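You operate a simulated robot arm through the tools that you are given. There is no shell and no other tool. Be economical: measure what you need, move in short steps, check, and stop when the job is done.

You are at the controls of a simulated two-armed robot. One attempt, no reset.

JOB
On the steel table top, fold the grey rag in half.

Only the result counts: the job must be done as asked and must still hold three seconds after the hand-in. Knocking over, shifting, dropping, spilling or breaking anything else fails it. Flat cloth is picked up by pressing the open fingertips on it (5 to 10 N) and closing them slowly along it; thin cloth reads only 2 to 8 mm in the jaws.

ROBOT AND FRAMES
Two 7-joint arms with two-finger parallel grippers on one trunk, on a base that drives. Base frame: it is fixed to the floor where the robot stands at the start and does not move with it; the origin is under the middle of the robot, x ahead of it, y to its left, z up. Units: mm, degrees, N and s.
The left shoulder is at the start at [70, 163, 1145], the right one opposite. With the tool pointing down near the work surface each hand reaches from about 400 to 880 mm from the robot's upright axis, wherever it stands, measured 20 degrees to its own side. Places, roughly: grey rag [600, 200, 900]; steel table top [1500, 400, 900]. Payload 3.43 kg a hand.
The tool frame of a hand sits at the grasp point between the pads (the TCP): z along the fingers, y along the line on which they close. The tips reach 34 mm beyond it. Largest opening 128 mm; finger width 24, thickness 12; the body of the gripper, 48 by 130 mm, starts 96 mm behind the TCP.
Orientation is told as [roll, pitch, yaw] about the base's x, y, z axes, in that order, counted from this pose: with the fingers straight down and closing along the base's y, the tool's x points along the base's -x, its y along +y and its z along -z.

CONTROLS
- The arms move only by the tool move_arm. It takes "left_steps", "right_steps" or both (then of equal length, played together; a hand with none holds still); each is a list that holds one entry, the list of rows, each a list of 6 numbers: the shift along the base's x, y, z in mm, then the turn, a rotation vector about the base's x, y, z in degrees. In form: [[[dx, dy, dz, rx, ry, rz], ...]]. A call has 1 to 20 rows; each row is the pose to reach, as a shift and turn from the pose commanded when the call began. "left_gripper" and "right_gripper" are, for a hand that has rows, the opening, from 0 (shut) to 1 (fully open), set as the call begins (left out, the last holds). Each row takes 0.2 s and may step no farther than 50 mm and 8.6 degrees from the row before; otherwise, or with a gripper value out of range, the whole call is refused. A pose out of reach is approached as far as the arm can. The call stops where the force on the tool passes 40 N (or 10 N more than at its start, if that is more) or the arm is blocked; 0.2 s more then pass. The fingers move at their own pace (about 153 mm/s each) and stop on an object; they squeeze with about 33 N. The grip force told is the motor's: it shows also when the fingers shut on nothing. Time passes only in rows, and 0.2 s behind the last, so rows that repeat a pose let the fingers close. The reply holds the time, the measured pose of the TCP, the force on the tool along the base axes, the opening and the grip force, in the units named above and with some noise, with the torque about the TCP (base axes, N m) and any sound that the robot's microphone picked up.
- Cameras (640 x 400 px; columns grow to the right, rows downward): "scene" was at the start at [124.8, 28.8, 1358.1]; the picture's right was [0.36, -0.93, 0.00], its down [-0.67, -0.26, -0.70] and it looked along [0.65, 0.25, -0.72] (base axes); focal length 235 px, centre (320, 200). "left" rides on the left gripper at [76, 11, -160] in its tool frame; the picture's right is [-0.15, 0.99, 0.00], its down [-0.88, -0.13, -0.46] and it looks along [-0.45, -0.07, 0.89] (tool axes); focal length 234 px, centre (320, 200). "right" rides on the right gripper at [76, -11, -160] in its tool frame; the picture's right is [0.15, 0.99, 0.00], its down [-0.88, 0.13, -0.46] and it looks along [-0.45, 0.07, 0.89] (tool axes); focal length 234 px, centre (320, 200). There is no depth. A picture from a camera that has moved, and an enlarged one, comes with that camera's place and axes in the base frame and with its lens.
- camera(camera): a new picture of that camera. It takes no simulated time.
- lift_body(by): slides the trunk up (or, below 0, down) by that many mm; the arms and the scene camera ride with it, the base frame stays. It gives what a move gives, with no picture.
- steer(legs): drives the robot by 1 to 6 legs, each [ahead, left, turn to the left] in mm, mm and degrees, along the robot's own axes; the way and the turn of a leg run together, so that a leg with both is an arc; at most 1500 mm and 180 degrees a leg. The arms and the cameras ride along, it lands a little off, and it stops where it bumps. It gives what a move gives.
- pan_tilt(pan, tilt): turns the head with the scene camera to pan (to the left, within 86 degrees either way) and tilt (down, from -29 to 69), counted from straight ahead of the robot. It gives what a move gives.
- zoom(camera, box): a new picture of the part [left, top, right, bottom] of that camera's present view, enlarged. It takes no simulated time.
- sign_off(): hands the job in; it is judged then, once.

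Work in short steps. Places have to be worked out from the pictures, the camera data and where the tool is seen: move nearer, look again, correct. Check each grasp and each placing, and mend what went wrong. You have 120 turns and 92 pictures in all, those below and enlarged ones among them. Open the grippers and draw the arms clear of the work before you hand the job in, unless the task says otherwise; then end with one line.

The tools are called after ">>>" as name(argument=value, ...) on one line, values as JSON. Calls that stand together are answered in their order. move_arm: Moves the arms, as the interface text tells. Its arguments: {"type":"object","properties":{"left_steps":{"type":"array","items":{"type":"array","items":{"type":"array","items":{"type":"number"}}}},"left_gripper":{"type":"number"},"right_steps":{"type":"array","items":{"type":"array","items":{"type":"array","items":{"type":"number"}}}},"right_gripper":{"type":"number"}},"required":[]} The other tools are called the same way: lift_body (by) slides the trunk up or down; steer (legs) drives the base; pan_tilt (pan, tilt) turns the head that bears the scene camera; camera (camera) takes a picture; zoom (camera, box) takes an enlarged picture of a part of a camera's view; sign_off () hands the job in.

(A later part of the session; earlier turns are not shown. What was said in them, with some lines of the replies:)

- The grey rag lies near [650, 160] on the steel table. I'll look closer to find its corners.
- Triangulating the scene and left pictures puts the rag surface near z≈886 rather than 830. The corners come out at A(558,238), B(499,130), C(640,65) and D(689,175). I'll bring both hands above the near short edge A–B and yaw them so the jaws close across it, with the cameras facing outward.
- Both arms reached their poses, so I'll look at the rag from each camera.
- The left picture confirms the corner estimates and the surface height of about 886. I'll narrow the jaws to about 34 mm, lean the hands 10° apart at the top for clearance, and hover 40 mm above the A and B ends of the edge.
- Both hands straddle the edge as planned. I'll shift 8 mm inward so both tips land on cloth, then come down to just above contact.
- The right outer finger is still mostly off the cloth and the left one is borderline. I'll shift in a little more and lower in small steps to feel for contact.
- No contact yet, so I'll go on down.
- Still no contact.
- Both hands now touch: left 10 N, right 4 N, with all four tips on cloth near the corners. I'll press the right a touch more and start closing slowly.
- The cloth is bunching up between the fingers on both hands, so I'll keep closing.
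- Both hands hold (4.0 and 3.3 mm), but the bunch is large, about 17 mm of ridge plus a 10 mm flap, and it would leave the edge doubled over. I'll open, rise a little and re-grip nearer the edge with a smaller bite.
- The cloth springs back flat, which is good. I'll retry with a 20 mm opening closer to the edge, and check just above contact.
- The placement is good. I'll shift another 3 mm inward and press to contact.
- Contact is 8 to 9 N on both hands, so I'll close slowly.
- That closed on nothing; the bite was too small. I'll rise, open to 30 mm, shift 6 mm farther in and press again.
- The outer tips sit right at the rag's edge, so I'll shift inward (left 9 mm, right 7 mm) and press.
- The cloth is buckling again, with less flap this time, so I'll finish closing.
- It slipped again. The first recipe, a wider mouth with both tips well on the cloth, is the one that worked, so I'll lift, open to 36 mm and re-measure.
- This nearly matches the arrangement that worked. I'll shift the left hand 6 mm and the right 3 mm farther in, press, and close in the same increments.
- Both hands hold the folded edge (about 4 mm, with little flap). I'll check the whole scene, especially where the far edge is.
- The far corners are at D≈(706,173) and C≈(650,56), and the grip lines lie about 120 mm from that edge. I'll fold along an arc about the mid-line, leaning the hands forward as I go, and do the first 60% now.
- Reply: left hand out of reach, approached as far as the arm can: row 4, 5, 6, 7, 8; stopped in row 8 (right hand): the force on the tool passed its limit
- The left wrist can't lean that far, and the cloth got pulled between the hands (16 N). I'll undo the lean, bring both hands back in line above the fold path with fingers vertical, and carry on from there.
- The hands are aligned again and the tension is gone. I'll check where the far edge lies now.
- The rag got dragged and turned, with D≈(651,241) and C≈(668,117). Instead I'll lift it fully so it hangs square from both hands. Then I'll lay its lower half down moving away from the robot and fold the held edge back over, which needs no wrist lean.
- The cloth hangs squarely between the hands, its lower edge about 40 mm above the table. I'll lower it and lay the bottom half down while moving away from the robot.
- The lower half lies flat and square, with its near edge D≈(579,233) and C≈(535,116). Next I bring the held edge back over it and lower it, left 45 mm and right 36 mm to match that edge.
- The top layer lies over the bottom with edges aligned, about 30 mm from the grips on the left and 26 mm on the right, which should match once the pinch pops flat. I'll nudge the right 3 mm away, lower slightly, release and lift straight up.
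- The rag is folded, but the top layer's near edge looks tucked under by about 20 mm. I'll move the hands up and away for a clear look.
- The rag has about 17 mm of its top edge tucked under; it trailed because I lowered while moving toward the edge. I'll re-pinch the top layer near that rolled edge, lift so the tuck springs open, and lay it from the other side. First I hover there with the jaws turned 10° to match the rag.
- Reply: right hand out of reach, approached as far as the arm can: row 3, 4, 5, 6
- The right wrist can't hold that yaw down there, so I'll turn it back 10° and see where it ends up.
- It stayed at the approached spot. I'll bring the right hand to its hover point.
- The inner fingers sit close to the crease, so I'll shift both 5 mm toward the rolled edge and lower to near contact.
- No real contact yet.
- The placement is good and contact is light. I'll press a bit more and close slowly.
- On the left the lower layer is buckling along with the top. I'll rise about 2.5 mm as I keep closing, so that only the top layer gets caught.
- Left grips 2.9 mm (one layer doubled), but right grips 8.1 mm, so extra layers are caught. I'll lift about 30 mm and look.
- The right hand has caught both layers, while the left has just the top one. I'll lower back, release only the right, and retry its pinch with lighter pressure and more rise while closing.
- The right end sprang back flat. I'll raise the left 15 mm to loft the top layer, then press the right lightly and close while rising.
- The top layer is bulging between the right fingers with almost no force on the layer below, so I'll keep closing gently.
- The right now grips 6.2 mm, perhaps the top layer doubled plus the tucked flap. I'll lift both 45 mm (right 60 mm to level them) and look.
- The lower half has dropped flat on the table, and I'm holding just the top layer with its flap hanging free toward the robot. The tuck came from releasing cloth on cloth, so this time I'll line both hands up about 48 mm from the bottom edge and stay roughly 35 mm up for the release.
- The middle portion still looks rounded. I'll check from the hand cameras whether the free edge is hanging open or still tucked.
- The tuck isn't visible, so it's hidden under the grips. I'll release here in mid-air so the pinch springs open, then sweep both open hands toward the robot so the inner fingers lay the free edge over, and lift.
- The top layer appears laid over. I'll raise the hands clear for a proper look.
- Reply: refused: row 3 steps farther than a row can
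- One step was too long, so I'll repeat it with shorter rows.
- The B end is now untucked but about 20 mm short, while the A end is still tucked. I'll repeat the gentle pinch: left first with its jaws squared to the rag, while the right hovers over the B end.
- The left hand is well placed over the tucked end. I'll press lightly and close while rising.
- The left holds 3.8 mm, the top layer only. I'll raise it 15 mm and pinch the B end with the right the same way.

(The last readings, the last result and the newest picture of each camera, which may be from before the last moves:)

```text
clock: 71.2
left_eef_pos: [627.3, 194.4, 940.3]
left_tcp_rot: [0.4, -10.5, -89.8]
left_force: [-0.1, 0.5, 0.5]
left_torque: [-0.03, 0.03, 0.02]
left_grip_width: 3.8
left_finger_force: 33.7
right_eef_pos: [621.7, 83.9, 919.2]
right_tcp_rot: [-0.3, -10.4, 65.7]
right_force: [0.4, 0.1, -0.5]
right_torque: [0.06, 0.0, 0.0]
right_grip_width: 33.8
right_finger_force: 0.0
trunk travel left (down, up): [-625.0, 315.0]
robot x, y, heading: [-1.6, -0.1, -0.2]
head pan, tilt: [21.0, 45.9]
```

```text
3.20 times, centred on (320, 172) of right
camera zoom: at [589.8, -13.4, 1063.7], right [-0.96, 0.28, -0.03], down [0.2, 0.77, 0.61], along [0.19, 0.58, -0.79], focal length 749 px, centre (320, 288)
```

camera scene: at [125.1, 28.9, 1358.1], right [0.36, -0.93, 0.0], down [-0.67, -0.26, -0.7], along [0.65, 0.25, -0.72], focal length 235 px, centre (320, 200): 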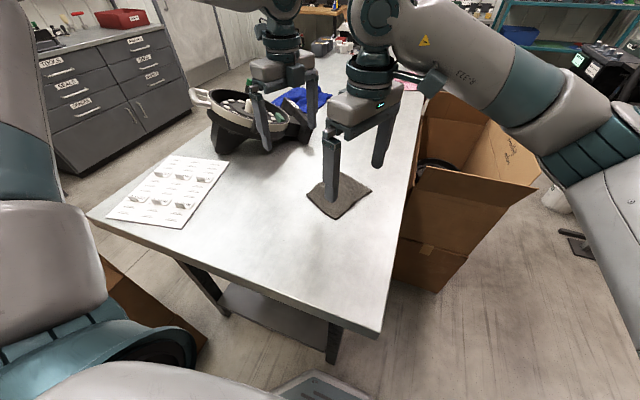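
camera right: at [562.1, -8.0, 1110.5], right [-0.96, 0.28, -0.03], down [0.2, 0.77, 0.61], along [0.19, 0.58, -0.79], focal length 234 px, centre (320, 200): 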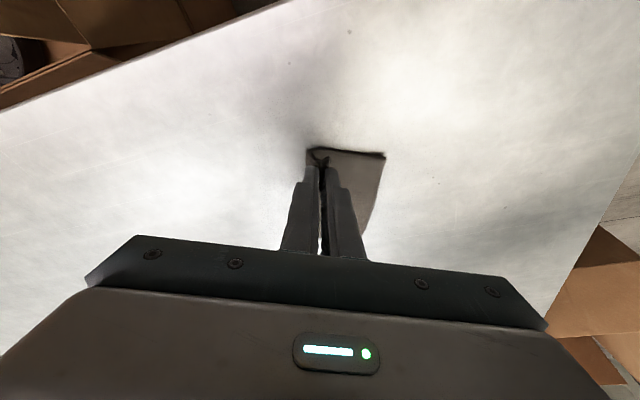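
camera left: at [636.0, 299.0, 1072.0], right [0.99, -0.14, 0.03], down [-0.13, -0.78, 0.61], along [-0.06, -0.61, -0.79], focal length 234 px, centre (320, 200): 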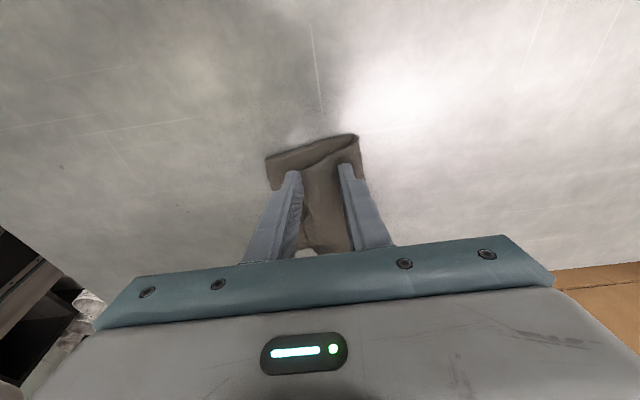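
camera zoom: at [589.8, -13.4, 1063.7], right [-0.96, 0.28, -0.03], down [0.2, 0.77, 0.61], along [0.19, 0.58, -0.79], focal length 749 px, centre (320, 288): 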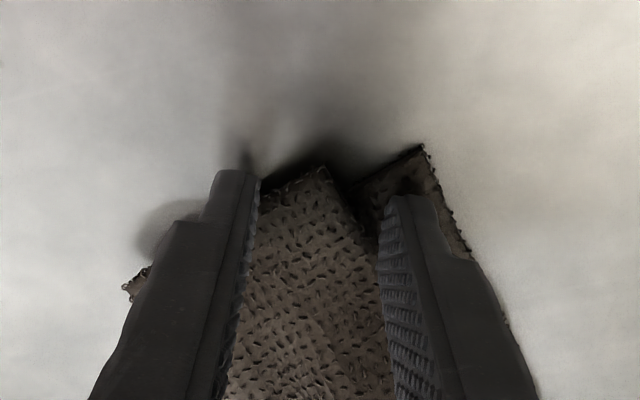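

B's corner sits between the right fingers with no load on the layer below, so I'll close gently while rising.

>>> move_arm(right_gripper=0.2, right_steps=[[[0, 0, 1, 0, 0, 0], [0, 0, 1.5, 0, 0, 0]]])

>>> move_arm(right_gripper=0.13, right_steps=[[[0, 0, 0.5, 0, 0, 0], [0, 0, 1, 0, 0, 0]]])

>>> move_arm(right_gripper=0.06, right_steps=[[[0, 0, 0.5, 0, 0, 0], [0, 0, 1, 0, 0, 0]]])

>>> move_arm(right_gripper=0.0, right_steps=[[[0, 0, 0, 0, 0, 0], [0, 0, 0, 0, 0, 0], [0, 0, 0, 0, 0, 0]]])

```text
clock: 71.8
left_eef_pos: [626.1, 193.8, 941.0]
left_tcp_rot: [0.4, -10.5, -89.8]
left_force: [0.9, 0.4, 0.3]
left_torque: [0.0, -0.04, 0.03]
left_grip_width: 4.1
left_finger_force: 33.0
right_eef_pos: [622.1, 84.0, 921.0]
right_tcp_rot: [-0.2, -10.5, 65.8]
right_force: [0.0, -0.4, -0.2]
right_torque: [0.0, 0.0, -0.01]
right_grip_width: 25.5
right_finger_force: 0.1
trunk travel left (down, up): [-625.0, 315.0]
robot x, y, heading: [-0.8, -0.9, 0.0]
head pan, tilt: [21.0, 45.9]
```

```text
clock: 72.5
left_eef_pos: [627.3, 194.6, 940.8]
left_tcp_rot: [0.5, -10.6, -89.9]
left_force: [-0.2, -0.3, -0.1]
left_torque: [0.0, 0.01, 0.03]
left_grip_width: 3.9
left_finger_force: 33.2
right_eef_pos: [621.3, 83.4, 923.4]
right_tcp_rot: [-0.3, -10.5, 65.9]
right_force: [0.1, -0.3, 0.0]
right_torque: [0.05, -0.02, 0.02]
right_grip_width: 16.6
right_finger_force: 0.0
trunk travel left (down, up): [-625.0, 315.0]
robot x, y, heading: [-1.5, 0.9, -0.1]
head pan, tilt: [21.0, 45.9]
```

```text
clock: 73.0
left_eef_pos: [626.3, 193.9, 942.3]
left_tcp_rot: [0.4, -10.5, -89.9]
left_force: [0.0, -0.3, 0.5]
left_torque: [-0.02, -0.01, 0.02]
left_grip_width: 4.0
left_finger_force: 33.2
right_eef_pos: [622.8, 84.1, 923.4]
right_tcp_rot: [-0.3, -10.4, 65.8]
right_force: [-0.6, 0.3, 0.8]
right_torque: [-0.02, -0.02, 0.04]
right_grip_width: 8.0
right_finger_force: 0.3
trunk travel left (down, up): [-625.0, 315.0]
robot x, y, heading: [1.7, 1.5, 0.1]
head pan, tilt: [21.0, 45.9]
```

```text
clock: 73.8
left_eef_pos: [626.0, 194.3, 941.9]
left_tcp_rot: [0.4, -10.5, -89.9]
left_force: [0.3, 1.0, 0.7]
left_torque: [0.03, -0.02, 0.01]
left_grip_width: 4.0
left_finger_force: 32.8
right_eef_pos: [622.1, 84.1, 923.3]
right_tcp_rot: [-0.3, -10.6, 65.7]
right_force: [-1.0, -0.3, -0.1]
right_torque: [0.04, 0.02, 0.0]
right_grip_width: 3.9
right_finger_force: 33.2
trunk travel left (down, up): [-625.0, 315.0]
robot x, y, heading: [-1.2, 0.2, 0.1]
head pan, tilt: [21.0, 45.9]
```

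Both hands hold exactly one doubled layer (4.0 and 3.9 mm). I'll lift the rag to hang fully so everything straightens.

>>> move_arm(left_steps=[[[0, 0, 8, 0, 0, 0], [0, 0, 20, 0, 0, 0], [-4, 0, 36, 0, 0, 0], [-8, 0, 54, 0, 0, 0], [-12, 0, 72, 0, 0, 0], [-16, 0, 90, 0, 0, 0], [-20, 0, 108, 0, 0, 0], [-20, 0, 122, 0, 0, 0], [-20, 0, 122, 0, 0, 0], [-20, 0, 122, 0, 0, 0]]], right_steps=[[[0, 0, 18, 0, 0, 0], [0, 0, 38, 0, 0, 0], [-4, 0, 54, 0, 0, 0], [-8, 0, 72, 0, 0, 0], [-12, 0, 90, 0, 0, 0], [-16, 0, 108, 0, 0, 0], [-20, 0, 126, 0, 0, 0], [-20, 0, 140, 0, 0, 0], [-20, 0, 140, 0, 0, 0], [-20, 0, 140, 0, 0, 0]]])

>>> zoom(camera="scene", box=[290, 105, 402, 205])

```text
clock: 76.0
left_eef_pos: [606.6, 195.1, 1064.2]
left_tcp_rot: [0.4, -10.5, -89.8]
left_force: [0.2, 0.4, -0.8]
left_torque: [-0.01, -0.03, 0.0]
left_grip_width: 3.6
left_finger_force: 32.9
right_eef_pos: [602.5, 83.7, 1064.5]
right_tcp_rot: [-0.3, -10.6, 65.8]
right_force: [-1.3, -0.7, 0.1]
right_torque: [0.03, 0.03, 0.0]
right_grip_width: 4.0
right_finger_force: 33.2
trunk travel left (down, up): [-625.0, 315.0]
robot x, y, heading: [0.2, -1.4, -0.1]
head pan, tilt: [21.0, 45.9]
```

```text
4.00 times, centred on (346, 155) of scene
camera zoom: at [124.7, 28.7, 1358.2], right [0.36, -0.93, 0.0], down [-0.67, -0.26, -0.7], along [0.65, 0.25, -0.72], focal length 941 px, centre (216, 380)
```

zoom: 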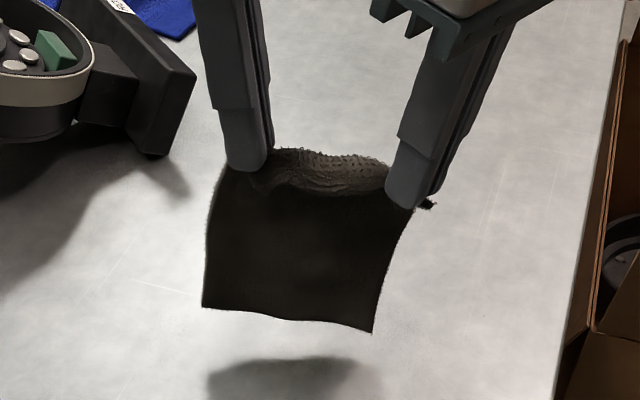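

The rag hangs flat and square again, with the short free flap on the robot side and no tuck. I'll lay the lower half down moving straight away from the robot.

>>> move_arm(left_steps=[[[0, 0, -14, 0, 0, 0], [0, 0, -29, 0, 0, 0], [0, 0, -40, 0, 0, 0], [6, 0, -46, 0, 0, 0], [14, 0, -54, 0, 0, 0], [22, 0, -61, 0, 0, 0], [30, 0, -68, 0, 0, 0], [38, 0, -75, 0, 0, 0], [46, 0, -82, 0, 0, 0], [54, 0, -88, 0, 0, 0], [62, 0, -94, 0, 0, 0], [62, 0, -94, 0, 0, 0]]], right_steps=[[[0, 0, -14, 0, 0, 0], [0, 0, -29, 0, 0, 0], [0, 0, -40, 0, 0, 0], [6, 0, -46, 0, 0, 0], [14, 0, -54, 0, 0, 0], [22, 0, -61, 0, 0, 0], [30, 0, -68, 0, 0, 0], [38, 0, -75, 0, 0, 0], [46, 0, -82, 0, 0, 0], [54, 0, -88, 0, 0, 0], [62, 0, -94, 0, 0, 0], [62, 0, -94, 0, 0, 0]]])

>>> zoom(camera="scene", box=[300, 130, 396, 205])

```text
clock: 78.7
left_eef_pos: [669.0, 194.4, 969.7]
left_tcp_rot: [0.5, -10.5, -89.8]
left_force: [-0.6, 0.5, -0.1]
left_torque: [-0.02, -0.02, 0.01]
left_grip_width: 4.0
left_finger_force: 32.6
right_eef_pos: [641.2, 85.5, 987.9]
right_tcp_rot: [-0.3, -10.5, 65.7]
right_force: [0.5, 0.0, -1.4]
right_torque: [0.02, 0.03, -0.03]
right_grip_width: 3.9
right_finger_force: 33.5
right hand out of reach, approached as far as the arm can: row 9, 10, 11, 12
trunk travel left (down, up): [-625.0, 315.0]
robot x, y, heading: [-1.1, 0.8, -0.3]
head pan, tilt: [21.0, 45.9]
```

```text
5.33 times, centred on (348, 168) of scene
camera zoom: at [124.4, 28.6, 1358.2], right [0.36, -0.93, 0.0], down [-0.67, -0.26, -0.7], along [0.65, 0.25, -0.72], focal length 1255 px, centre (171, 373)
```

zoom: 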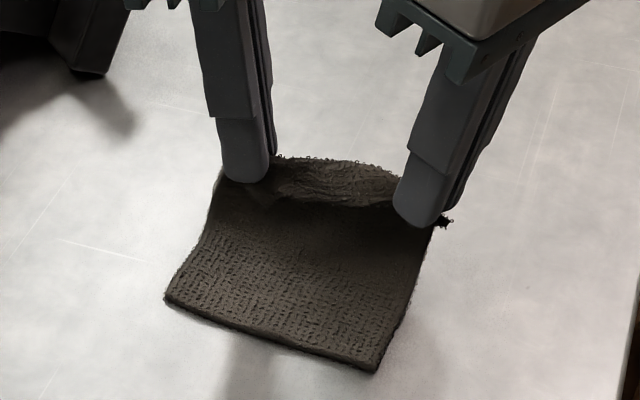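

The bottom half is laid, with D≈(602,216) and C≈(589,94). I'll bring both hands back over it to about 26 mm from that edge, tips about 33 mm up.

>>> move_arm(left_steps=[[[-7, 0.8, 0, 0, 0, 0], [-15, 1.6, -2, 0, 0, 0], [-23, 2.5, -5, 0, 0, 0], [-31, 3.4, -9, 0, 0, 0], [-38, 4.2, -13, 0, 0, 0], [-43.5, 4.8, -17, 0, 0, 0], [-43.5, 4.8, -17, 0, 0, 0]]], right_steps=[[[-5, 0.5, -6, 0, 0, 0], [-10, 1.1, -12, 0, 0, 0], [-15, 1.7, -18, 0, 0, 0], [-20, 2.2, -24, 0, 0, 0], [-25, 2.8, -30, 0, 0, 0], [-28.8, 3.2, -35, 0, 0, 0], [-28.8, 3.2, -35, 0, 0, 0]]])

>>> zoom(camera="scene", box=[300, 130, 396, 205])

```text
clock: 80.2
left_eef_pos: [626.2, 200.3, 951.8]
left_tcp_rot: [0.4, -10.5, -89.9]
left_force: [-0.1, -0.3, 0.6]
left_torque: [-0.04, -0.03, -0.01]
left_grip_width: 4.1
left_finger_force: 33.6
right_eef_pos: [611.1, 88.7, 953.9]
right_tcp_rot: [-0.2, -10.4, 65.8]
right_force: [0.3, 0.6, 0.8]
right_torque: [-0.02, 0.02, -0.02]
right_grip_width: 3.8
right_finger_force: 33.1
trunk travel left (down, up): [-625.0, 315.0]
robot x, y, heading: [2.3, -2.7, 0.1]
head pan, tilt: [21.0, 45.9]
```

```text
5.33 times, centred on (348, 168) of scene
camera zoom: at [124.9, 28.6, 1358.1], right [0.36, -0.93, 0.0], down [-0.67, -0.26, -0.7], along [0.65, 0.25, -0.72], focal length 1255 px, centre (171, 373)
```

zoom: 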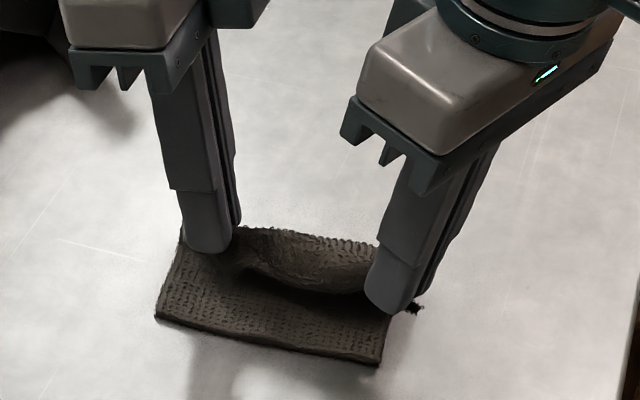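

The layout is right. I'll release in mid-air, let it spring open, sweep toward the robot, and lift clear.

>>> move_arm(left_gripper=0.5, right_gripper=0.5, left_steps=[[[0, 0, 0, 0, 0, 0], [0, 0, 0, 0, 0, 0], [0, 0, 0, 0, 0, 0], [-10, 1, -3, 0, 0, 0], [-20, 2, -6, 0, 0, 0], [-30, 3, -9, 0, 0, 0], [-40, 4, -11, 0, 0, 0], [-50, 5, -11, 0, 0, 0], [-60, 6, -8, 0, 0, 0], [-65, 6, 20, 0, 0, 0], [-65, 15, 60, 0, 0, 0], [-65, 45, 95, 0, 0, 0], [-65, 80, 120, 0, 0, 0]]], right_steps=[[[0, 0, 0, 0, 0, 0], [0, 0, 0, 0, 0, 0], [0, 0, 0, 0, 0, 0], [-10, 1, -3, 0, 0, 0], [-20, 2, -6, 0, 0, 0], [-30, 3, -9, 0, 0, 0], [-40, 4, -11, 0, 0, 0], [-50, 5, -11, 0, 0, 0], [-60, 6, -8, 0, 0, 0], [-65, 6, 20, 0, 0, 0], [-65, -10, 60, 0, 0, 0], [-65, -40, 95, 0, 0, 0], [-65, -75, 120, 0, 0, 0]]])

>>> zoom(camera="scene", box=[308, 155, 388, 215])

```text
clock: 83.0
left_eef_pos: [558.6, 278.9, 1072.9]
left_tcp_rot: [0.5, -10.6, -90.0]
left_force: [-0.8, -0.4, -0.3]
left_torque: [0.01, -0.01, 0.01]
left_grip_width: 64.0
left_finger_force: 0.0
right_eef_pos: [545.0, 11.6, 1076.1]
right_tcp_rot: [-0.3, -10.4, 65.8]
right_force: [-0.2, 0.0, -1.0]
right_torque: [-0.01, -0.03, -0.01]
right_grip_width: 63.9
right_finger_force: 0.1
trunk travel left (down, up): [-625.0, 315.0]
robot x, y, heading: [2.0, -0.8, -0.1]
head pan, tilt: [21.0, 45.9]
```

```text
6.67 times, centred on (348, 185) of scene
camera zoom: at [123.4, 28.2, 1358.2], right [0.36, -0.93, 0.0], down [-0.67, -0.26, -0.7], along [0.65, 0.25, -0.72], focal length 1568 px, centre (133, 300)
```

zoom: 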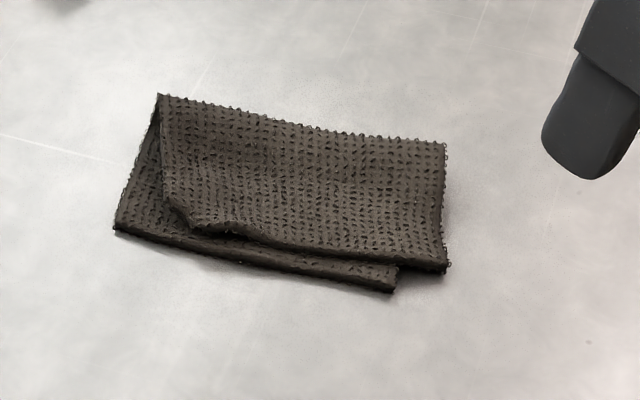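

Both ends are untucked now. The top edge is only about 15 mm short and 16 mm sideways of the bottom edge. I'll do one more gentle pinch-and-shift to square it up, left end first with the right hovering.

>>> move_arm(left_gripper=0.245, right_gripper=0.265, left_steps=[[[17, -22, -5, 0, 0, 0], [34, -44, -15, 0, 0, 0], [51, -66, -35, 0, 0, 0], [69.4, -89, -62, 0, 0, 0], [69.4, -89, -95, 0, 0, 0], [69.4, -89, -125, 0, 0, 0], [69.4, -89, -145, 0, 0, 0], [69.4, -89, -147, 0, 0, 0]]], right_steps=[[[14, 12, 0, 0, 0, -5], [28, 24, -10, 0, 0, -10], [42, 36, -30, 0, 0, -10], [56, 48, -55, 0, 0, -10], [72, 61, -85, 0, 0, -10], [86.7, 73.4, -110, 0, 0, -10], [86.7, 73.4, -126, 0, 0, -10], [86.7, 73.4, -126, 0, 0, -10]]])

>>> camera(camera="left")

```text
clock: 84.8
left_eef_pos: [629.4, 190.9, 925.7]
left_tcp_rot: [0.6, -10.5, -89.9]
left_force: [0.3, -0.4, 1.1]
left_torque: [0.0, -0.02, 0.01]
left_grip_width: 31.6
left_finger_force: 0.0
right_eef_pos: [632.5, 86.9, 948.1]
right_tcp_rot: [-0.3, -10.5, 55.7]
right_force: [-0.2, 0.4, 0.9]
right_torque: [0.0, 0.02, -0.02]
right_grip_width: 33.8
right_finger_force: 0.0
trunk travel left (down, up): [-625.0, 315.0]
robot x, y, heading: [1.0, 2.2, 0.0]
head pan, tilt: [21.0, 45.9]
```

```text
4 pictures are left
camera left: at [638.8, 294.9, 1068.1], right [0.99, -0.14, 0.03], down [-0.13, -0.78, 0.61], along [-0.06, -0.61, -0.79], focal length 234 px, centre (320, 200)
```

left: 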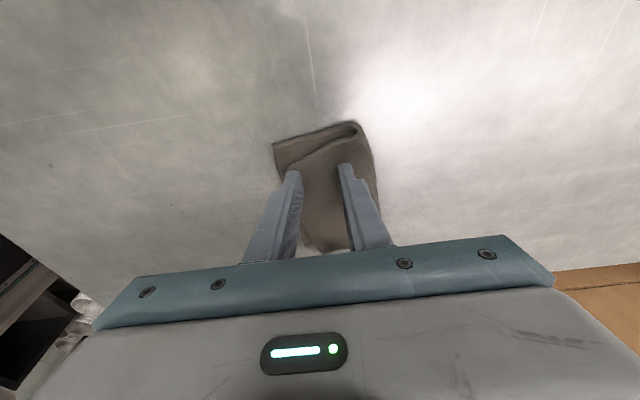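

The left is positioned well. I'll press lightly and close while rising, as before.

>>> move_arm(left_steps=[[[3, 0, -1, 0, 0, 0], [3, 0, -2.5, 0, 0, 0], [3, 0, -4, 0, 0, 0], [3, 0, -4, 0, 0, 0]]])

>>> move_arm(left_gripper=0.2, left_steps=[[[0, 0, 0, 0, 0, 0], [0, 0, 0, 0, 0, 0]]])

>>> move_arm(left_gripper=0.15, left_steps=[[[0, 0, 0, 0, 0, 0], [0, 0, 0, 0, 0, 0]]])

>>> move_arm(left_gripper=0.1, left_steps=[[[0, 0, 1.5, 0, 0, 0], [0, 0, 2.5, 0, 0, 0]]])

>>> move_arm(left_gripper=0.05, left_steps=[[[0, 0, 1, 0, 0, 0], [0, 0, 1, 0, 0, 0]]])

>>> move_arm(left_gripper=0.0, left_steps=[[[0, 0, 0, 0, 0, 0], [0, 0, 0, 0, 0, 0], [0, 0, 0, 0, 0, 0]]])

```text
clock: 85.8
left_eef_pos: [632.8, 189.7, 922.5]
left_tcp_rot: [0.5, -10.6, -90.0]
left_force: [-1.1, 0.4, 5.2]
left_torque: [0.01, 0.04, 0.0]
left_grip_width: 31.6
left_finger_force: 0.0
right_eef_pos: [632.6, 86.5, 948.7]
right_tcp_rot: [-0.3, -10.6, 55.8]
right_force: [-0.7, 0.5, -0.2]
right_torque: [0.03, 0.0, 0.03]
right_grip_width: 33.8
right_finger_force: 0.1
trunk travel left (down, up): [-625.0, 315.0]
robot x, y, heading: [-0.3, -0.7, 0.2]
head pan, tilt: [21.0, 45.9]
```

```text
clock: 86.5
left_eef_pos: [633.1, 189.9, 921.7]
left_tcp_rot: [0.5, -10.5, -89.9]
left_force: [0.9, 0.2, 7.2]
left_torque: [0.0, -0.06, 0.01]
left_grip_width: 24.7
left_finger_force: 0.1
right_eef_pos: [632.9, 87.1, 948.6]
right_tcp_rot: [-0.3, -10.4, 55.8]
right_force: [0.3, -0.8, -0.5]
right_torque: [0.01, -0.01, 0.01]
right_grip_width: 33.7
right_finger_force: 0.0
trunk travel left (down, up): [-625.0, 315.0]
robot x, y, heading: [1.4, 0.7, -0.0]
head pan, tilt: [21.0, 45.9]
```

```text
clock: 87.0
left_eef_pos: [632.3, 190.9, 921.1]
left_tcp_rot: [0.6, -10.4, -89.8]
left_force: [0.6, -1.1, 7.1]
left_torque: [0.02, 0.01, -0.04]
left_grip_width: 18.5
left_finger_force: 0.1
right_eef_pos: [632.4, 86.2, 947.6]
right_tcp_rot: [-0.3, -10.5, 55.8]
right_force: [0.2, -0.1, 0.1]
right_torque: [-0.03, -0.04, -0.02]
right_grip_width: 34.0
right_finger_force: 0.0
trunk travel left (down, up): [-625.0, 315.0]
robot x, y, heading: [-0.5, -0.9, -0.1]
head pan, tilt: [21.0, 45.9]
```

```text
clock: 87.7
left_eef_pos: [632.3, 190.2, 923.5]
left_tcp_rot: [0.4, -10.4, -90.0]
left_force: [-0.3, -0.1, 1.4]
left_torque: [0.03, -0.01, 0.03]
left_grip_width: 12.6
left_finger_force: 0.0
right_eef_pos: [633.1, 85.6, 947.2]
right_tcp_rot: [-0.3, -10.5, 55.8]
right_force: [0.6, 0.1, -0.6]
right_torque: [0.01, 0.01, 0.04]
right_grip_width: 33.9
right_finger_force: 0.0
trunk travel left (down, up): [-625.0, 315.0]
robot x, y, heading: [-5.2, -5.4, 0.0]
head pan, tilt: [21.0, 45.9]
```

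```text
clock: 88.2
left_eef_pos: [632.7, 191.1, 925.4]
left_tcp_rot: [0.5, -10.5, -89.9]
left_force: [0.4, 0.7, -0.4]
left_torque: [-0.02, 0.01, -0.02]
left_grip_width: 7.3
left_finger_force: 0.8
right_eef_pos: [634.1, 86.2, 948.1]
right_tcp_rot: [-0.3, -10.5, 55.8]
right_force: [0.2, 0.0, 0.9]
right_torque: [-0.01, 0.03, -0.04]
right_grip_width: 33.8
right_finger_force: 0.1
trunk travel left (down, up): [-625.0, 315.0]
robot x, y, heading: [0.0, 0.4, 0.0]
head pan, tilt: [21.0, 45.9]
```

```text
clock: 89.0
left_eef_pos: [633.3, 190.5, 924.1]
left_tcp_rot: [0.5, -10.6, -89.9]
left_force: [-0.7, 0.6, -0.3]
left_torque: [-0.01, -0.05, 0.02]
left_grip_width: 4.0
left_finger_force: 33.0
right_eef_pos: [633.2, 85.5, 948.5]
right_tcp_rot: [-0.3, -10.5, 55.8]
right_force: [0.6, 0.2, -0.2]
right_torque: [0.01, -0.02, 0.03]
right_grip_width: 34.3
right_finger_force: 0.2
trunk travel left (down, up): [-625.0, 315.0]
robot x, y, heading: [5.0, -2.1, 0.0]
head pan, tilt: [21.0, 45.9]
```

The left holds just the top layer (4.0 mm). I'll raise it 15 mm and lower the right onto the overhanging B strip.

>>> move_arm(left_steps=[[[0, 0, 5, 0, 0, 0], [0, 0, 10, 0, 0, 0], [0, 0, 15, 0, 0, 0], [0, 0, 15, 0, 0, 0], [0, 0, 15, 0, 0, 0]]], right_steps=[[[0, -4, -8, 0, 0, 0], [0, -4, -16, 0, 0, 0], [0, -4, -22, 0, 0, 0], [0, -4, -27, 0, 0, 0], [0, -4, -27, 0, 0, 0]]])

>>> zoom(camera="right", box=[220, 110, 420, 235])

```text
clock: 90.2
left_eef_pos: [633.1, 190.2, 939.1]
left_tcp_rot: [0.5, -10.6, -89.9]
left_force: [-0.7, 0.0, 0.0]
left_torque: [0.0, -0.04, -0.01]
left_grip_width: 4.1
left_finger_force: 32.8
right_eef_pos: [633.4, 81.3, 921.7]
right_tcp_rot: [-0.3, -10.5, 55.8]
right_force: [-0.9, -0.6, 0.7]
right_torque: [0.03, 0.0, -0.01]
right_grip_width: 33.9
right_finger_force: 0.1
trunk travel left (down, up): [-625.0, 315.0]
robot x, y, heading: [0.0, 2.0, -0.1]
head pan, tilt: [21.0, 45.9]
```

```text
3.20 times, centred on (320, 172) of right
camera zoom: at [584.6, -8.0, 1064.9], right [-0.9, 0.44, -0.03], down [0.33, 0.72, 0.61], along [0.29, 0.54, -0.79], focal length 749 px, centre (320, 288)
```

zoom: 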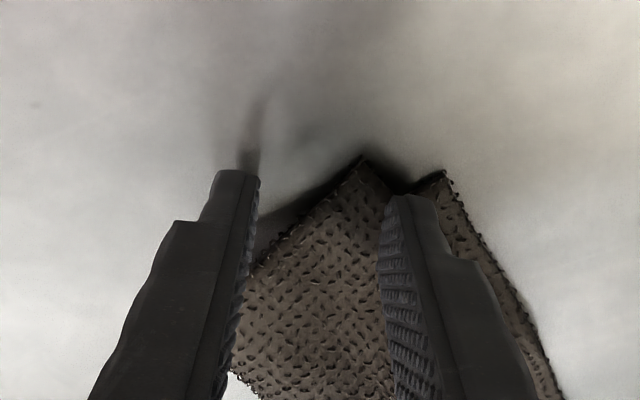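

B's corner sits near the outer fingertip and the inner finger is off the side of the cloth. I'll raise slightly, shift 19 mm toward the middle, press lightly and close.

>>> move_arm(right_steps=[[[0, 0, 12, 0, 0, 0], [0, 10, 20, 0, 0, 0], [0, 19, 20, 0, 0, 0], [0, 19, 10, 0, 0, 0], [0, 19, 2, 0, 0, 0], [0, 19, 0, 0, 0, 0], [0, 19, 0, 0, 0, 0]]])

>>> move_arm(right_gripper=0.2, right_steps=[[[0, 0, 0, 0, 0, 0], [0, 0, 0, 0, 0, 0]]])

>>> move_arm(right_gripper=0.13, right_steps=[[[0, 0, 1, 0, 0, 0], [0, 0, 1.5, 0, 0, 0]]])

>>> move_arm(right_gripper=0.06, right_steps=[[[0, 0, 1, 0, 0, 0], [0, 0, 1.5, 0, 0, 0]]])

>>> move_arm(right_gripper=0.0, right_steps=[[[0, 0, 0, 0, 0, 0], [0, 0, 0, 0, 0, 0], [0, 0, 0, 0, 0, 0]]])

```text
clock: 91.8
left_eef_pos: [632.7, 191.3, 939.8]
left_tcp_rot: [0.4, -10.5, -89.8]
left_force: [0.1, -0.6, 0.0]
left_torque: [0.02, -0.03, 0.03]
left_grip_width: 3.7
left_finger_force: 32.3
right_eef_pos: [633.8, 101.4, 921.3]
right_tcp_rot: [-0.2, -10.5, 55.7]
right_force: [0.3, 1.2, 2.1]
right_torque: [0.08, 0.01, -0.04]
right_grip_width: 33.8
right_finger_force: 0.1
trunk travel left (down, up): [-625.0, 315.0]
robot x, y, heading: [-2.2, -1.4, -0.0]
head pan, tilt: [21.0, 45.9]
```

```text
clock: 92.5
left_eef_pos: [633.3, 191.2, 939.8]
left_tcp_rot: [0.4, -10.5, -89.9]
left_force: [0.0, -0.5, -0.7]
left_torque: [0.02, -0.05, 0.02]
left_grip_width: 3.8
left_finger_force: 33.2
right_eef_pos: [633.6, 102.1, 921.7]
right_tcp_rot: [-0.2, -10.5, 55.8]
right_force: [0.7, 0.4, 1.7]
right_torque: [0.03, 0.03, 0.05]
right_grip_width: 25.5
right_finger_force: 0.1
trunk travel left (down, up): [-625.0, 315.0]
robot x, y, heading: [3.2, -0.2, -0.0]
head pan, tilt: [21.0, 45.9]
```

```text
clock: 93.0
left_eef_pos: [632.4, 190.7, 939.1]
left_tcp_rot: [0.3, -10.5, -89.9]
left_force: [0.1, -0.5, -0.6]
left_torque: [0.01, 0.0, -0.01]
left_grip_width: 3.8
left_finger_force: 32.6
right_eef_pos: [632.4, 101.1, 922.6]
right_tcp_rot: [-0.2, -10.5, 55.8]
right_force: [0.2, 0.0, 1.3]
right_torque: [0.04, -0.02, 0.01]
right_grip_width: 16.9
right_finger_force: 0.1
trunk travel left (down, up): [-625.0, 315.0]
robot x, y, heading: [0.3, -1.7, -0.0]
head pan, tilt: [21.0, 45.9]
```

```text
clock: 93.7
left_eef_pos: [633.7, 190.8, 939.3]
left_tcp_rot: [0.4, -10.4, -89.9]
left_force: [-0.4, -0.3, -1.0]
left_torque: [0.02, -0.02, 0.04]
left_grip_width: 3.8
left_finger_force: 32.6
right_eef_pos: [633.2, 100.8, 923.9]
right_tcp_rot: [-0.3, -10.5, 55.7]
right_force: [-0.2, -0.2, 0.7]
right_torque: [0.08, -0.02, 0.03]
right_grip_width: 8.0
right_finger_force: 0.1
trunk travel left (down, up): [-625.0, 315.0]
robot x, y, heading: [-1.5, 0.5, -0.2]
head pan, tilt: [21.0, 45.9]
```

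```text
clock: 94.5
left_eef_pos: [633.1, 191.5, 939.9]
left_tcp_rot: [0.5, -10.4, -89.8]
left_force: [0.8, -0.9, -0.4]
left_torque: [-0.01, -0.03, -0.01]
left_grip_width: 3.8
left_finger_force: 32.8
right_eef_pos: [632.4, 101.1, 923.9]
right_tcp_rot: [-0.3, -10.5, 55.9]
right_force: [-0.5, 1.1, 1.3]
right_torque: [0.0, 0.02, -0.03]
right_grip_width: 4.1
right_finger_force: 33.2
trunk travel left (down, up): [-625.0, 315.0]
robot x, y, heading: [-0.6, 0.0, -0.1]
head pan, tilt: [21.0, 45.9]
```

Both hands hold a single doubled layer (3.8 and 4.1 mm). I'll lift slightly and shift the top layer 18 mm toward the robot and 17 mm left to line its corners up with D and C.

>>> move_arm(left_steps=[[[0, 0, 6, 0, 0, 0], [0, 0, 12, 0, 0, 0], [-4, 4, 13, 0, 0, 0], [-9, 9, 13, 0, 0, 0], [-14, 13, 13, 0, 0, 0], [-18, 17, 13, 0, 0, 0], [-18, 17, 13, 0, 0, 0]]], right_steps=[[[0, 0, 14, 0, 0, 0], [0, 0, 28, 0, 0, 0], [-4, 4, 29, 0, 0, 0], [-9, 9, 29, 0, 0, 0], [-14, 13, 29, 0, 0, 0], [-18, 17, 29, 0, 0, 0], [-18, 17, 29, 0, 0, 0]]])

>>> zoom(camera="scene", box=[300, 135, 396, 210])

```text
clock: 96.0
left_eef_pos: [614.7, 207.9, 952.3]
left_tcp_rot: [0.4, -10.5, -89.9]
left_force: [0.0, -0.6, -0.1]
left_torque: [-0.01, 0.03, -0.03]
left_grip_width: 3.8
left_finger_force: 32.5
right_eef_pos: [615.7, 119.1, 954.3]
right_tcp_rot: [-0.3, -10.6, 55.8]
right_force: [-0.8, -0.8, 0.7]
right_torque: [-0.05, 0.01, 0.01]
right_grip_width: 3.9
right_finger_force: 33.0
trunk travel left (down, up): [-625.0, 315.0]
robot x, y, heading: [-1.0, -5.4, 0.1]
head pan, tilt: [21.0, 45.9]
```

```text
5.33 times, centred on (348, 172) of scene
camera zoom: at [125.1, 28.4, 1358.1], right [0.36, -0.93, 0.0], down [-0.67, -0.26, -0.7], along [0.65, 0.25, -0.72], focal length 1255 px, centre (171, 347)
```

zoom: 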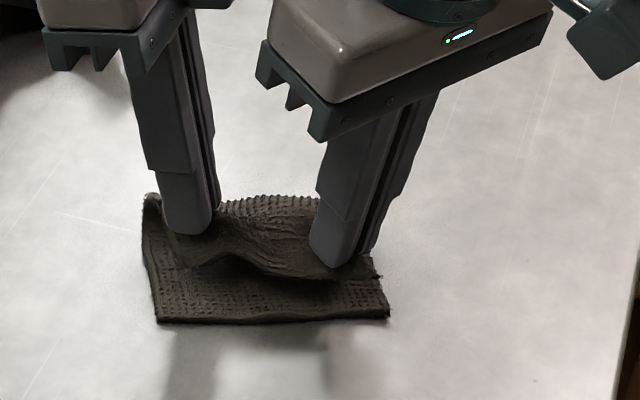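

The bottom layer turned a little with the shift, and its edge now runs D≈(566,206) to C≈(614,92). I'll turn the hand line to match, left 17 mm back and right 10 mm forward, then release in mid-air, sweep over gently and lift clear.

>>> move_arm(left_steps=[[[-4, 0.4, 0, 0, 0, 0], [-8, 0.8, 0, 0, 0, 0], [-13, 1.2, 0, 0, 0, 0], [-17, 1.5, 0, 0, 0, 0], [-17, 1.5, 0, 0, 0, 0]]], right_steps=[[[2, 1, 0, 0, 0, 0], [4, 2, 0, 0, 0, 0], [7, 3, 0, 0, 0, 0], [9, 4, 0, 0, 0, 0], [9, 4, 0, 0, 0, 0]]])

>>> move_arm(left_gripper=0.5, right_gripper=0.5, left_steps=[[[0, 0, 0, 0, 0, 0], [0, 0, 0, 0, 0, 0], [0, 0, 0, 0, 0, 0], [-9, -4, -3, 0, 0, 0], [-18, -8, -6, 0, 0, 0], [-27, -12, -9, 0, 0, 0], [-36, -15, -11, 0, 0, 0], [-45, -19, -11, 0, 0, 0], [-54, -23, -8, 0, 0, 0], [-58, -23, 20, 0, 0, 0], [-58, -10, 60, 0, 0, 0], [-58, 20, 95, 0, 0, 0], [-58, 55, 120, 0, 0, 0]]], right_steps=[[[0, 0, 0, 0, 0, 0], [0, 0, 0, 0, 0, 0], [0, 0, 0, 0, 0, 0], [-9, -4, -3, 0, 0, 0], [-18, -8, -6, 0, 0, 0], [-27, -12, -9, 0, 0, 0], [-36, -15, -11, 0, 0, 0], [-45, -19, -11, 0, 0, 0], [-54, -23, -8, 0, 0, 0], [-58, -23, 20, 0, 0, 0], [-58, -40, 60, 0, 0, 0], [-58, -70, 95, 0, 0, 0], [-58, -105, 120, 0, 0, 0]]])

>>> zoom(camera="scene", box=[308, 155, 388, 215])

```text
clock: 97.2
left_eef_pos: [598.3, 208.8, 953.8]
left_tcp_rot: [0.5, -10.5, -89.8]
left_force: [6.6, -6.3, -0.6]
left_torque: [-0.15, -0.18, 0.16]
left_grip_width: 3.8
left_finger_force: 33.3
right_eef_pos: [623.8, 123.2, 952.3]
right_tcp_rot: [-0.1, -10.5, 55.9]
right_force: [-7.1, 6.1, -0.4]
right_torque: [0.2, 0.2, 0.16]
right_grip_width: 4.2
right_finger_force: 33.3
trunk travel left (down, up): [-625.0, 315.0]
robot x, y, heading: [-0.9, 2.0, -0.1]
head pan, tilt: [21.0, 45.9]
```

```text
clock: 100.0
left_eef_pos: [538.2, 264.1, 1074.0]
left_tcp_rot: [0.5, -10.5, -90.0]
left_force: [0.5, -0.7, 0.6]
left_torque: [-0.01, -0.08, 0.02]
left_grip_width: 63.9
left_finger_force: 0.1
right_eef_pos: [565.9, 16.9, 1073.6]
right_tcp_rot: [-0.4, -10.5, 55.8]
right_force: [-0.4, 0.7, 0.6]
right_torque: [-0.01, -0.03, -0.01]
right_grip_width: 63.8
right_finger_force: 0.1
trunk travel left (down, up): [-625.0, 315.0]
robot x, y, heading: [0.6, -0.9, -0.1]
head pan, tilt: [21.0, 45.9]
```

```text
6.67 times, centred on (348, 185) of scene
camera zoom: at [123.4, 28.4, 1358.2], right [0.36, -0.93, 0.0], down [-0.67, -0.26, -0.7], along [0.65, 0.25, -0.72], focal length 1568 px, centre (133, 300)
```

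zoom: 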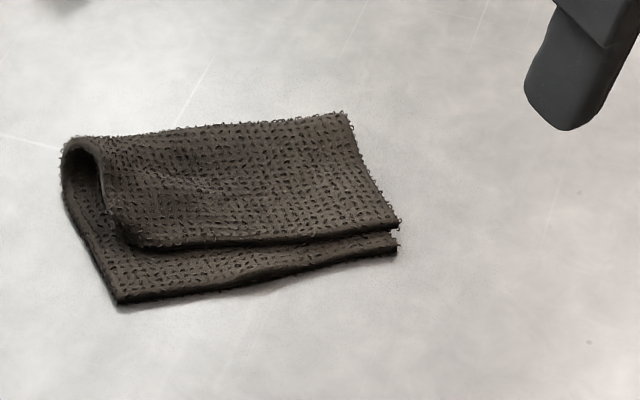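

The fold is good: the right corners match within about 8 mm, and the left top corner is about 28 mm short because of slack in the crease there. I'll press closed left fingertips lightly on the top layer near that corner and slide it toward D.

>>> move_arm(left_gripper=0.0, left_steps=[[[15, -15, -10, 0, 0, 0], [30, -30, -25, 0, 0, 0], [46, -45, -45, 0, 0, 0], [61, -60, -70, 0, 0, 0], [61, -60, -100, 0, 0, 0], [61, -60, -125, 0, 0, 0], [61, -60, -140, 0, 0, 0], [61, -60, -146, 0, 0, 0], [61, -60, -146, 0, 0, 0]]])

>>> move_arm(left_steps=[[[0, 0, -1.5, 0, 0, 0], [0, 0, -3, 0, 0, 0], [0, 0, -4.5, 0, 0, 0], [0, 0, -4.5, 0, 0, 0]]])

```text
clock: 102.0
left_eef_pos: [601.5, 204.9, 927.1]
left_tcp_rot: [0.4, -10.5, -89.9]
left_force: [-0.4, 0.2, 0.4]
left_torque: [0.0, 0.01, 0.0]
left_grip_width: 0.0
left_finger_force: 32.8
right_eef_pos: [566.2, 16.0, 1073.1]
right_tcp_rot: [-0.3, -10.5, 55.8]
right_force: [0.4, -0.1, 0.3]
right_torque: [0.0, 0.0, 0.0]
right_grip_width: 64.0
right_finger_force: 0.0
trunk travel left (down, up): [-625.0, 315.0]
robot x, y, heading: [1.7, 0.1, -0.0]
head pan, tilt: [21.0, 45.9]
```

```text
clock: 103.0
left_eef_pos: [601.7, 204.1, 922.2]
left_tcp_rot: [0.5, -10.5, -90.0]
left_force: [0.3, 0.9, 4.1]
left_torque: [0.04, 0.03, -0.03]
left_grip_width: 0.0
left_finger_force: 33.0
right_eef_pos: [565.8, 17.2, 1073.0]
right_tcp_rot: [-0.3, -10.5, 55.8]
right_force: [0.6, 0.5, 0.7]
right_torque: [0.0, 0.04, -0.02]
right_grip_width: 64.3
right_finger_force: 0.1
trunk travel left (down, up): [-625.0, 315.0]
robot x, y, heading: [-1.3, 0.7, -0.2]
head pan, tilt: [21.0, 45.9]
```

Contact is 4 N. I'll ease to a lighter press, slide 24 mm toward D, then lift straight up and clear.

>>> move_arm(left_steps=[[[0, 0, 0.6, 0, 0, 0], [-4, -1, 0.7, 0, 0, 0], [-8, -1.7, 0.7, 0, 0, 0], [-12, -2.5, 0.7, 0, 0, 0], [-16, -3.3, 0.7, 0, 0, 0], [-20, -4.2, 0.7, 0, 0, 0], [-24, -5, 0.7, 0, 0, 0], [-24, -5, 0.7, 0, 0, 0]]])

>>> move_arm(left_steps=[[[0, 0, 10, 0, 0, 0], [0, 0, 35, 0, 0, 0], [0, 20, 70, 0, 0, 0], [-10, 50, 105, 0, 0, 0], [-20, 80, 135, 0, 0, 0], [-20, 100, 150, 0, 0, 0]]])

>>> zoom(camera="scene", box=[300, 150, 396, 222])

```text
clock: 104.8
left_eef_pos: [576.9, 200.2, 922.4]
left_tcp_rot: [0.4, -10.6, -89.8]
left_force: [0.1, 0.1, 1.8]
left_torque: [0.07, -0.02, 0.01]
left_grip_width: 0.1
left_finger_force: 32.8
right_eef_pos: [565.8, 16.2, 1073.1]
right_tcp_rot: [-0.3, -10.5, 55.7]
right_force: [0.3, 0.6, -0.4]
right_torque: [0.0, -0.02, 0.0]
right_grip_width: 64.1
right_finger_force: 0.0
trunk travel left (down, up): [-625.0, 315.0]
robot x, y, heading: [-1.4, 0.3, -0.2]
head pan, tilt: [21.0, 45.9]
```

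```text
clock: 106.2
left_eef_pos: [556.5, 298.2, 1073.1]
left_tcp_rot: [0.4, -10.4, -89.9]
left_force: [1.0, 0.3, 0.1]
left_torque: [0.03, -0.02, 0.0]
left_grip_width: 0.0
left_finger_force: 33.1
right_eef_pos: [565.6, 18.4, 1072.3]
right_tcp_rot: [-0.2, -10.5, 55.8]
right_force: [-0.1, 0.7, 0.8]
right_torque: [-0.02, -0.01, -0.01]
right_grip_width: 64.1
right_finger_force: 0.0
trunk travel left (down, up): [-625.0, 315.0]
robot x, y, heading: [-3.6, 0.7, -0.0]
head pan, tilt: [21.0, 45.9]
```

```text
5.56 times, centred on (348, 186) of scene
camera zoom: at [124.8, 29.3, 1358.1], right [0.36, -0.93, 0.0], down [-0.67, -0.26, -0.7], along [0.65, 0.25, -0.72], focal length 1307 px, centre (164, 278)
```

zoom: 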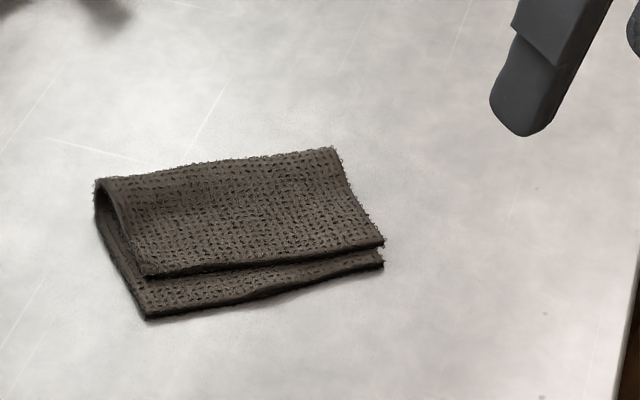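

The rag is folded over cleanly with no tuck: the free corners lie about 11 and 24 mm from their partners, with layers flat on the steel top. I'll open the left gripper and draw both arms farther clear before handing in.

>>> move_arm(left_gripper=0.6, left_steps=[[[0, 15, 20, 0, 0, 0], [0, 30, 40, 0, 0, 0], [0, 30, 40, 0, 0, 0]]], right_steps=[[[0, -20, 20, 0, 0, 0], [0, -40, 40, 0, 0, 0], [0, -40, 40, 0, 0, 0]]])

```text
clock: 107.0
left_eef_pos: [557.6, 329.7, 1111.3]
left_tcp_rot: [0.4, -10.4, -89.9]
left_force: [0.2, -0.1, 1.2]
left_torque: [-0.03, -0.01, -0.01]
left_grip_width: 76.7
left_finger_force: 0.0
right_eef_pos: [568.5, -21.7, 1113.4]
right_tcp_rot: [-0.2, -10.3, 55.8]
right_force: [0.1, -0.3, 0.0]
right_torque: [-0.02, 0.01, 0.02]
right_grip_width: 64.1
right_finger_force: 0.2
trunk travel left (down, up): [-625.0, 315.0]
robot x, y, heading: [-0.4, 0.3, 0.1]
head pan, tilt: [21.0, 45.9]
```

Both grippers are open and the arms are clear, so I'm handing the job in.

>>> sign_off()

```text
The job is handed in.
```

The grey rag is folded in half on the steel table top and handed in; its two free edges are about 11 mm apart at one end and 24 mm at the other, so the fold is not perfectly even.
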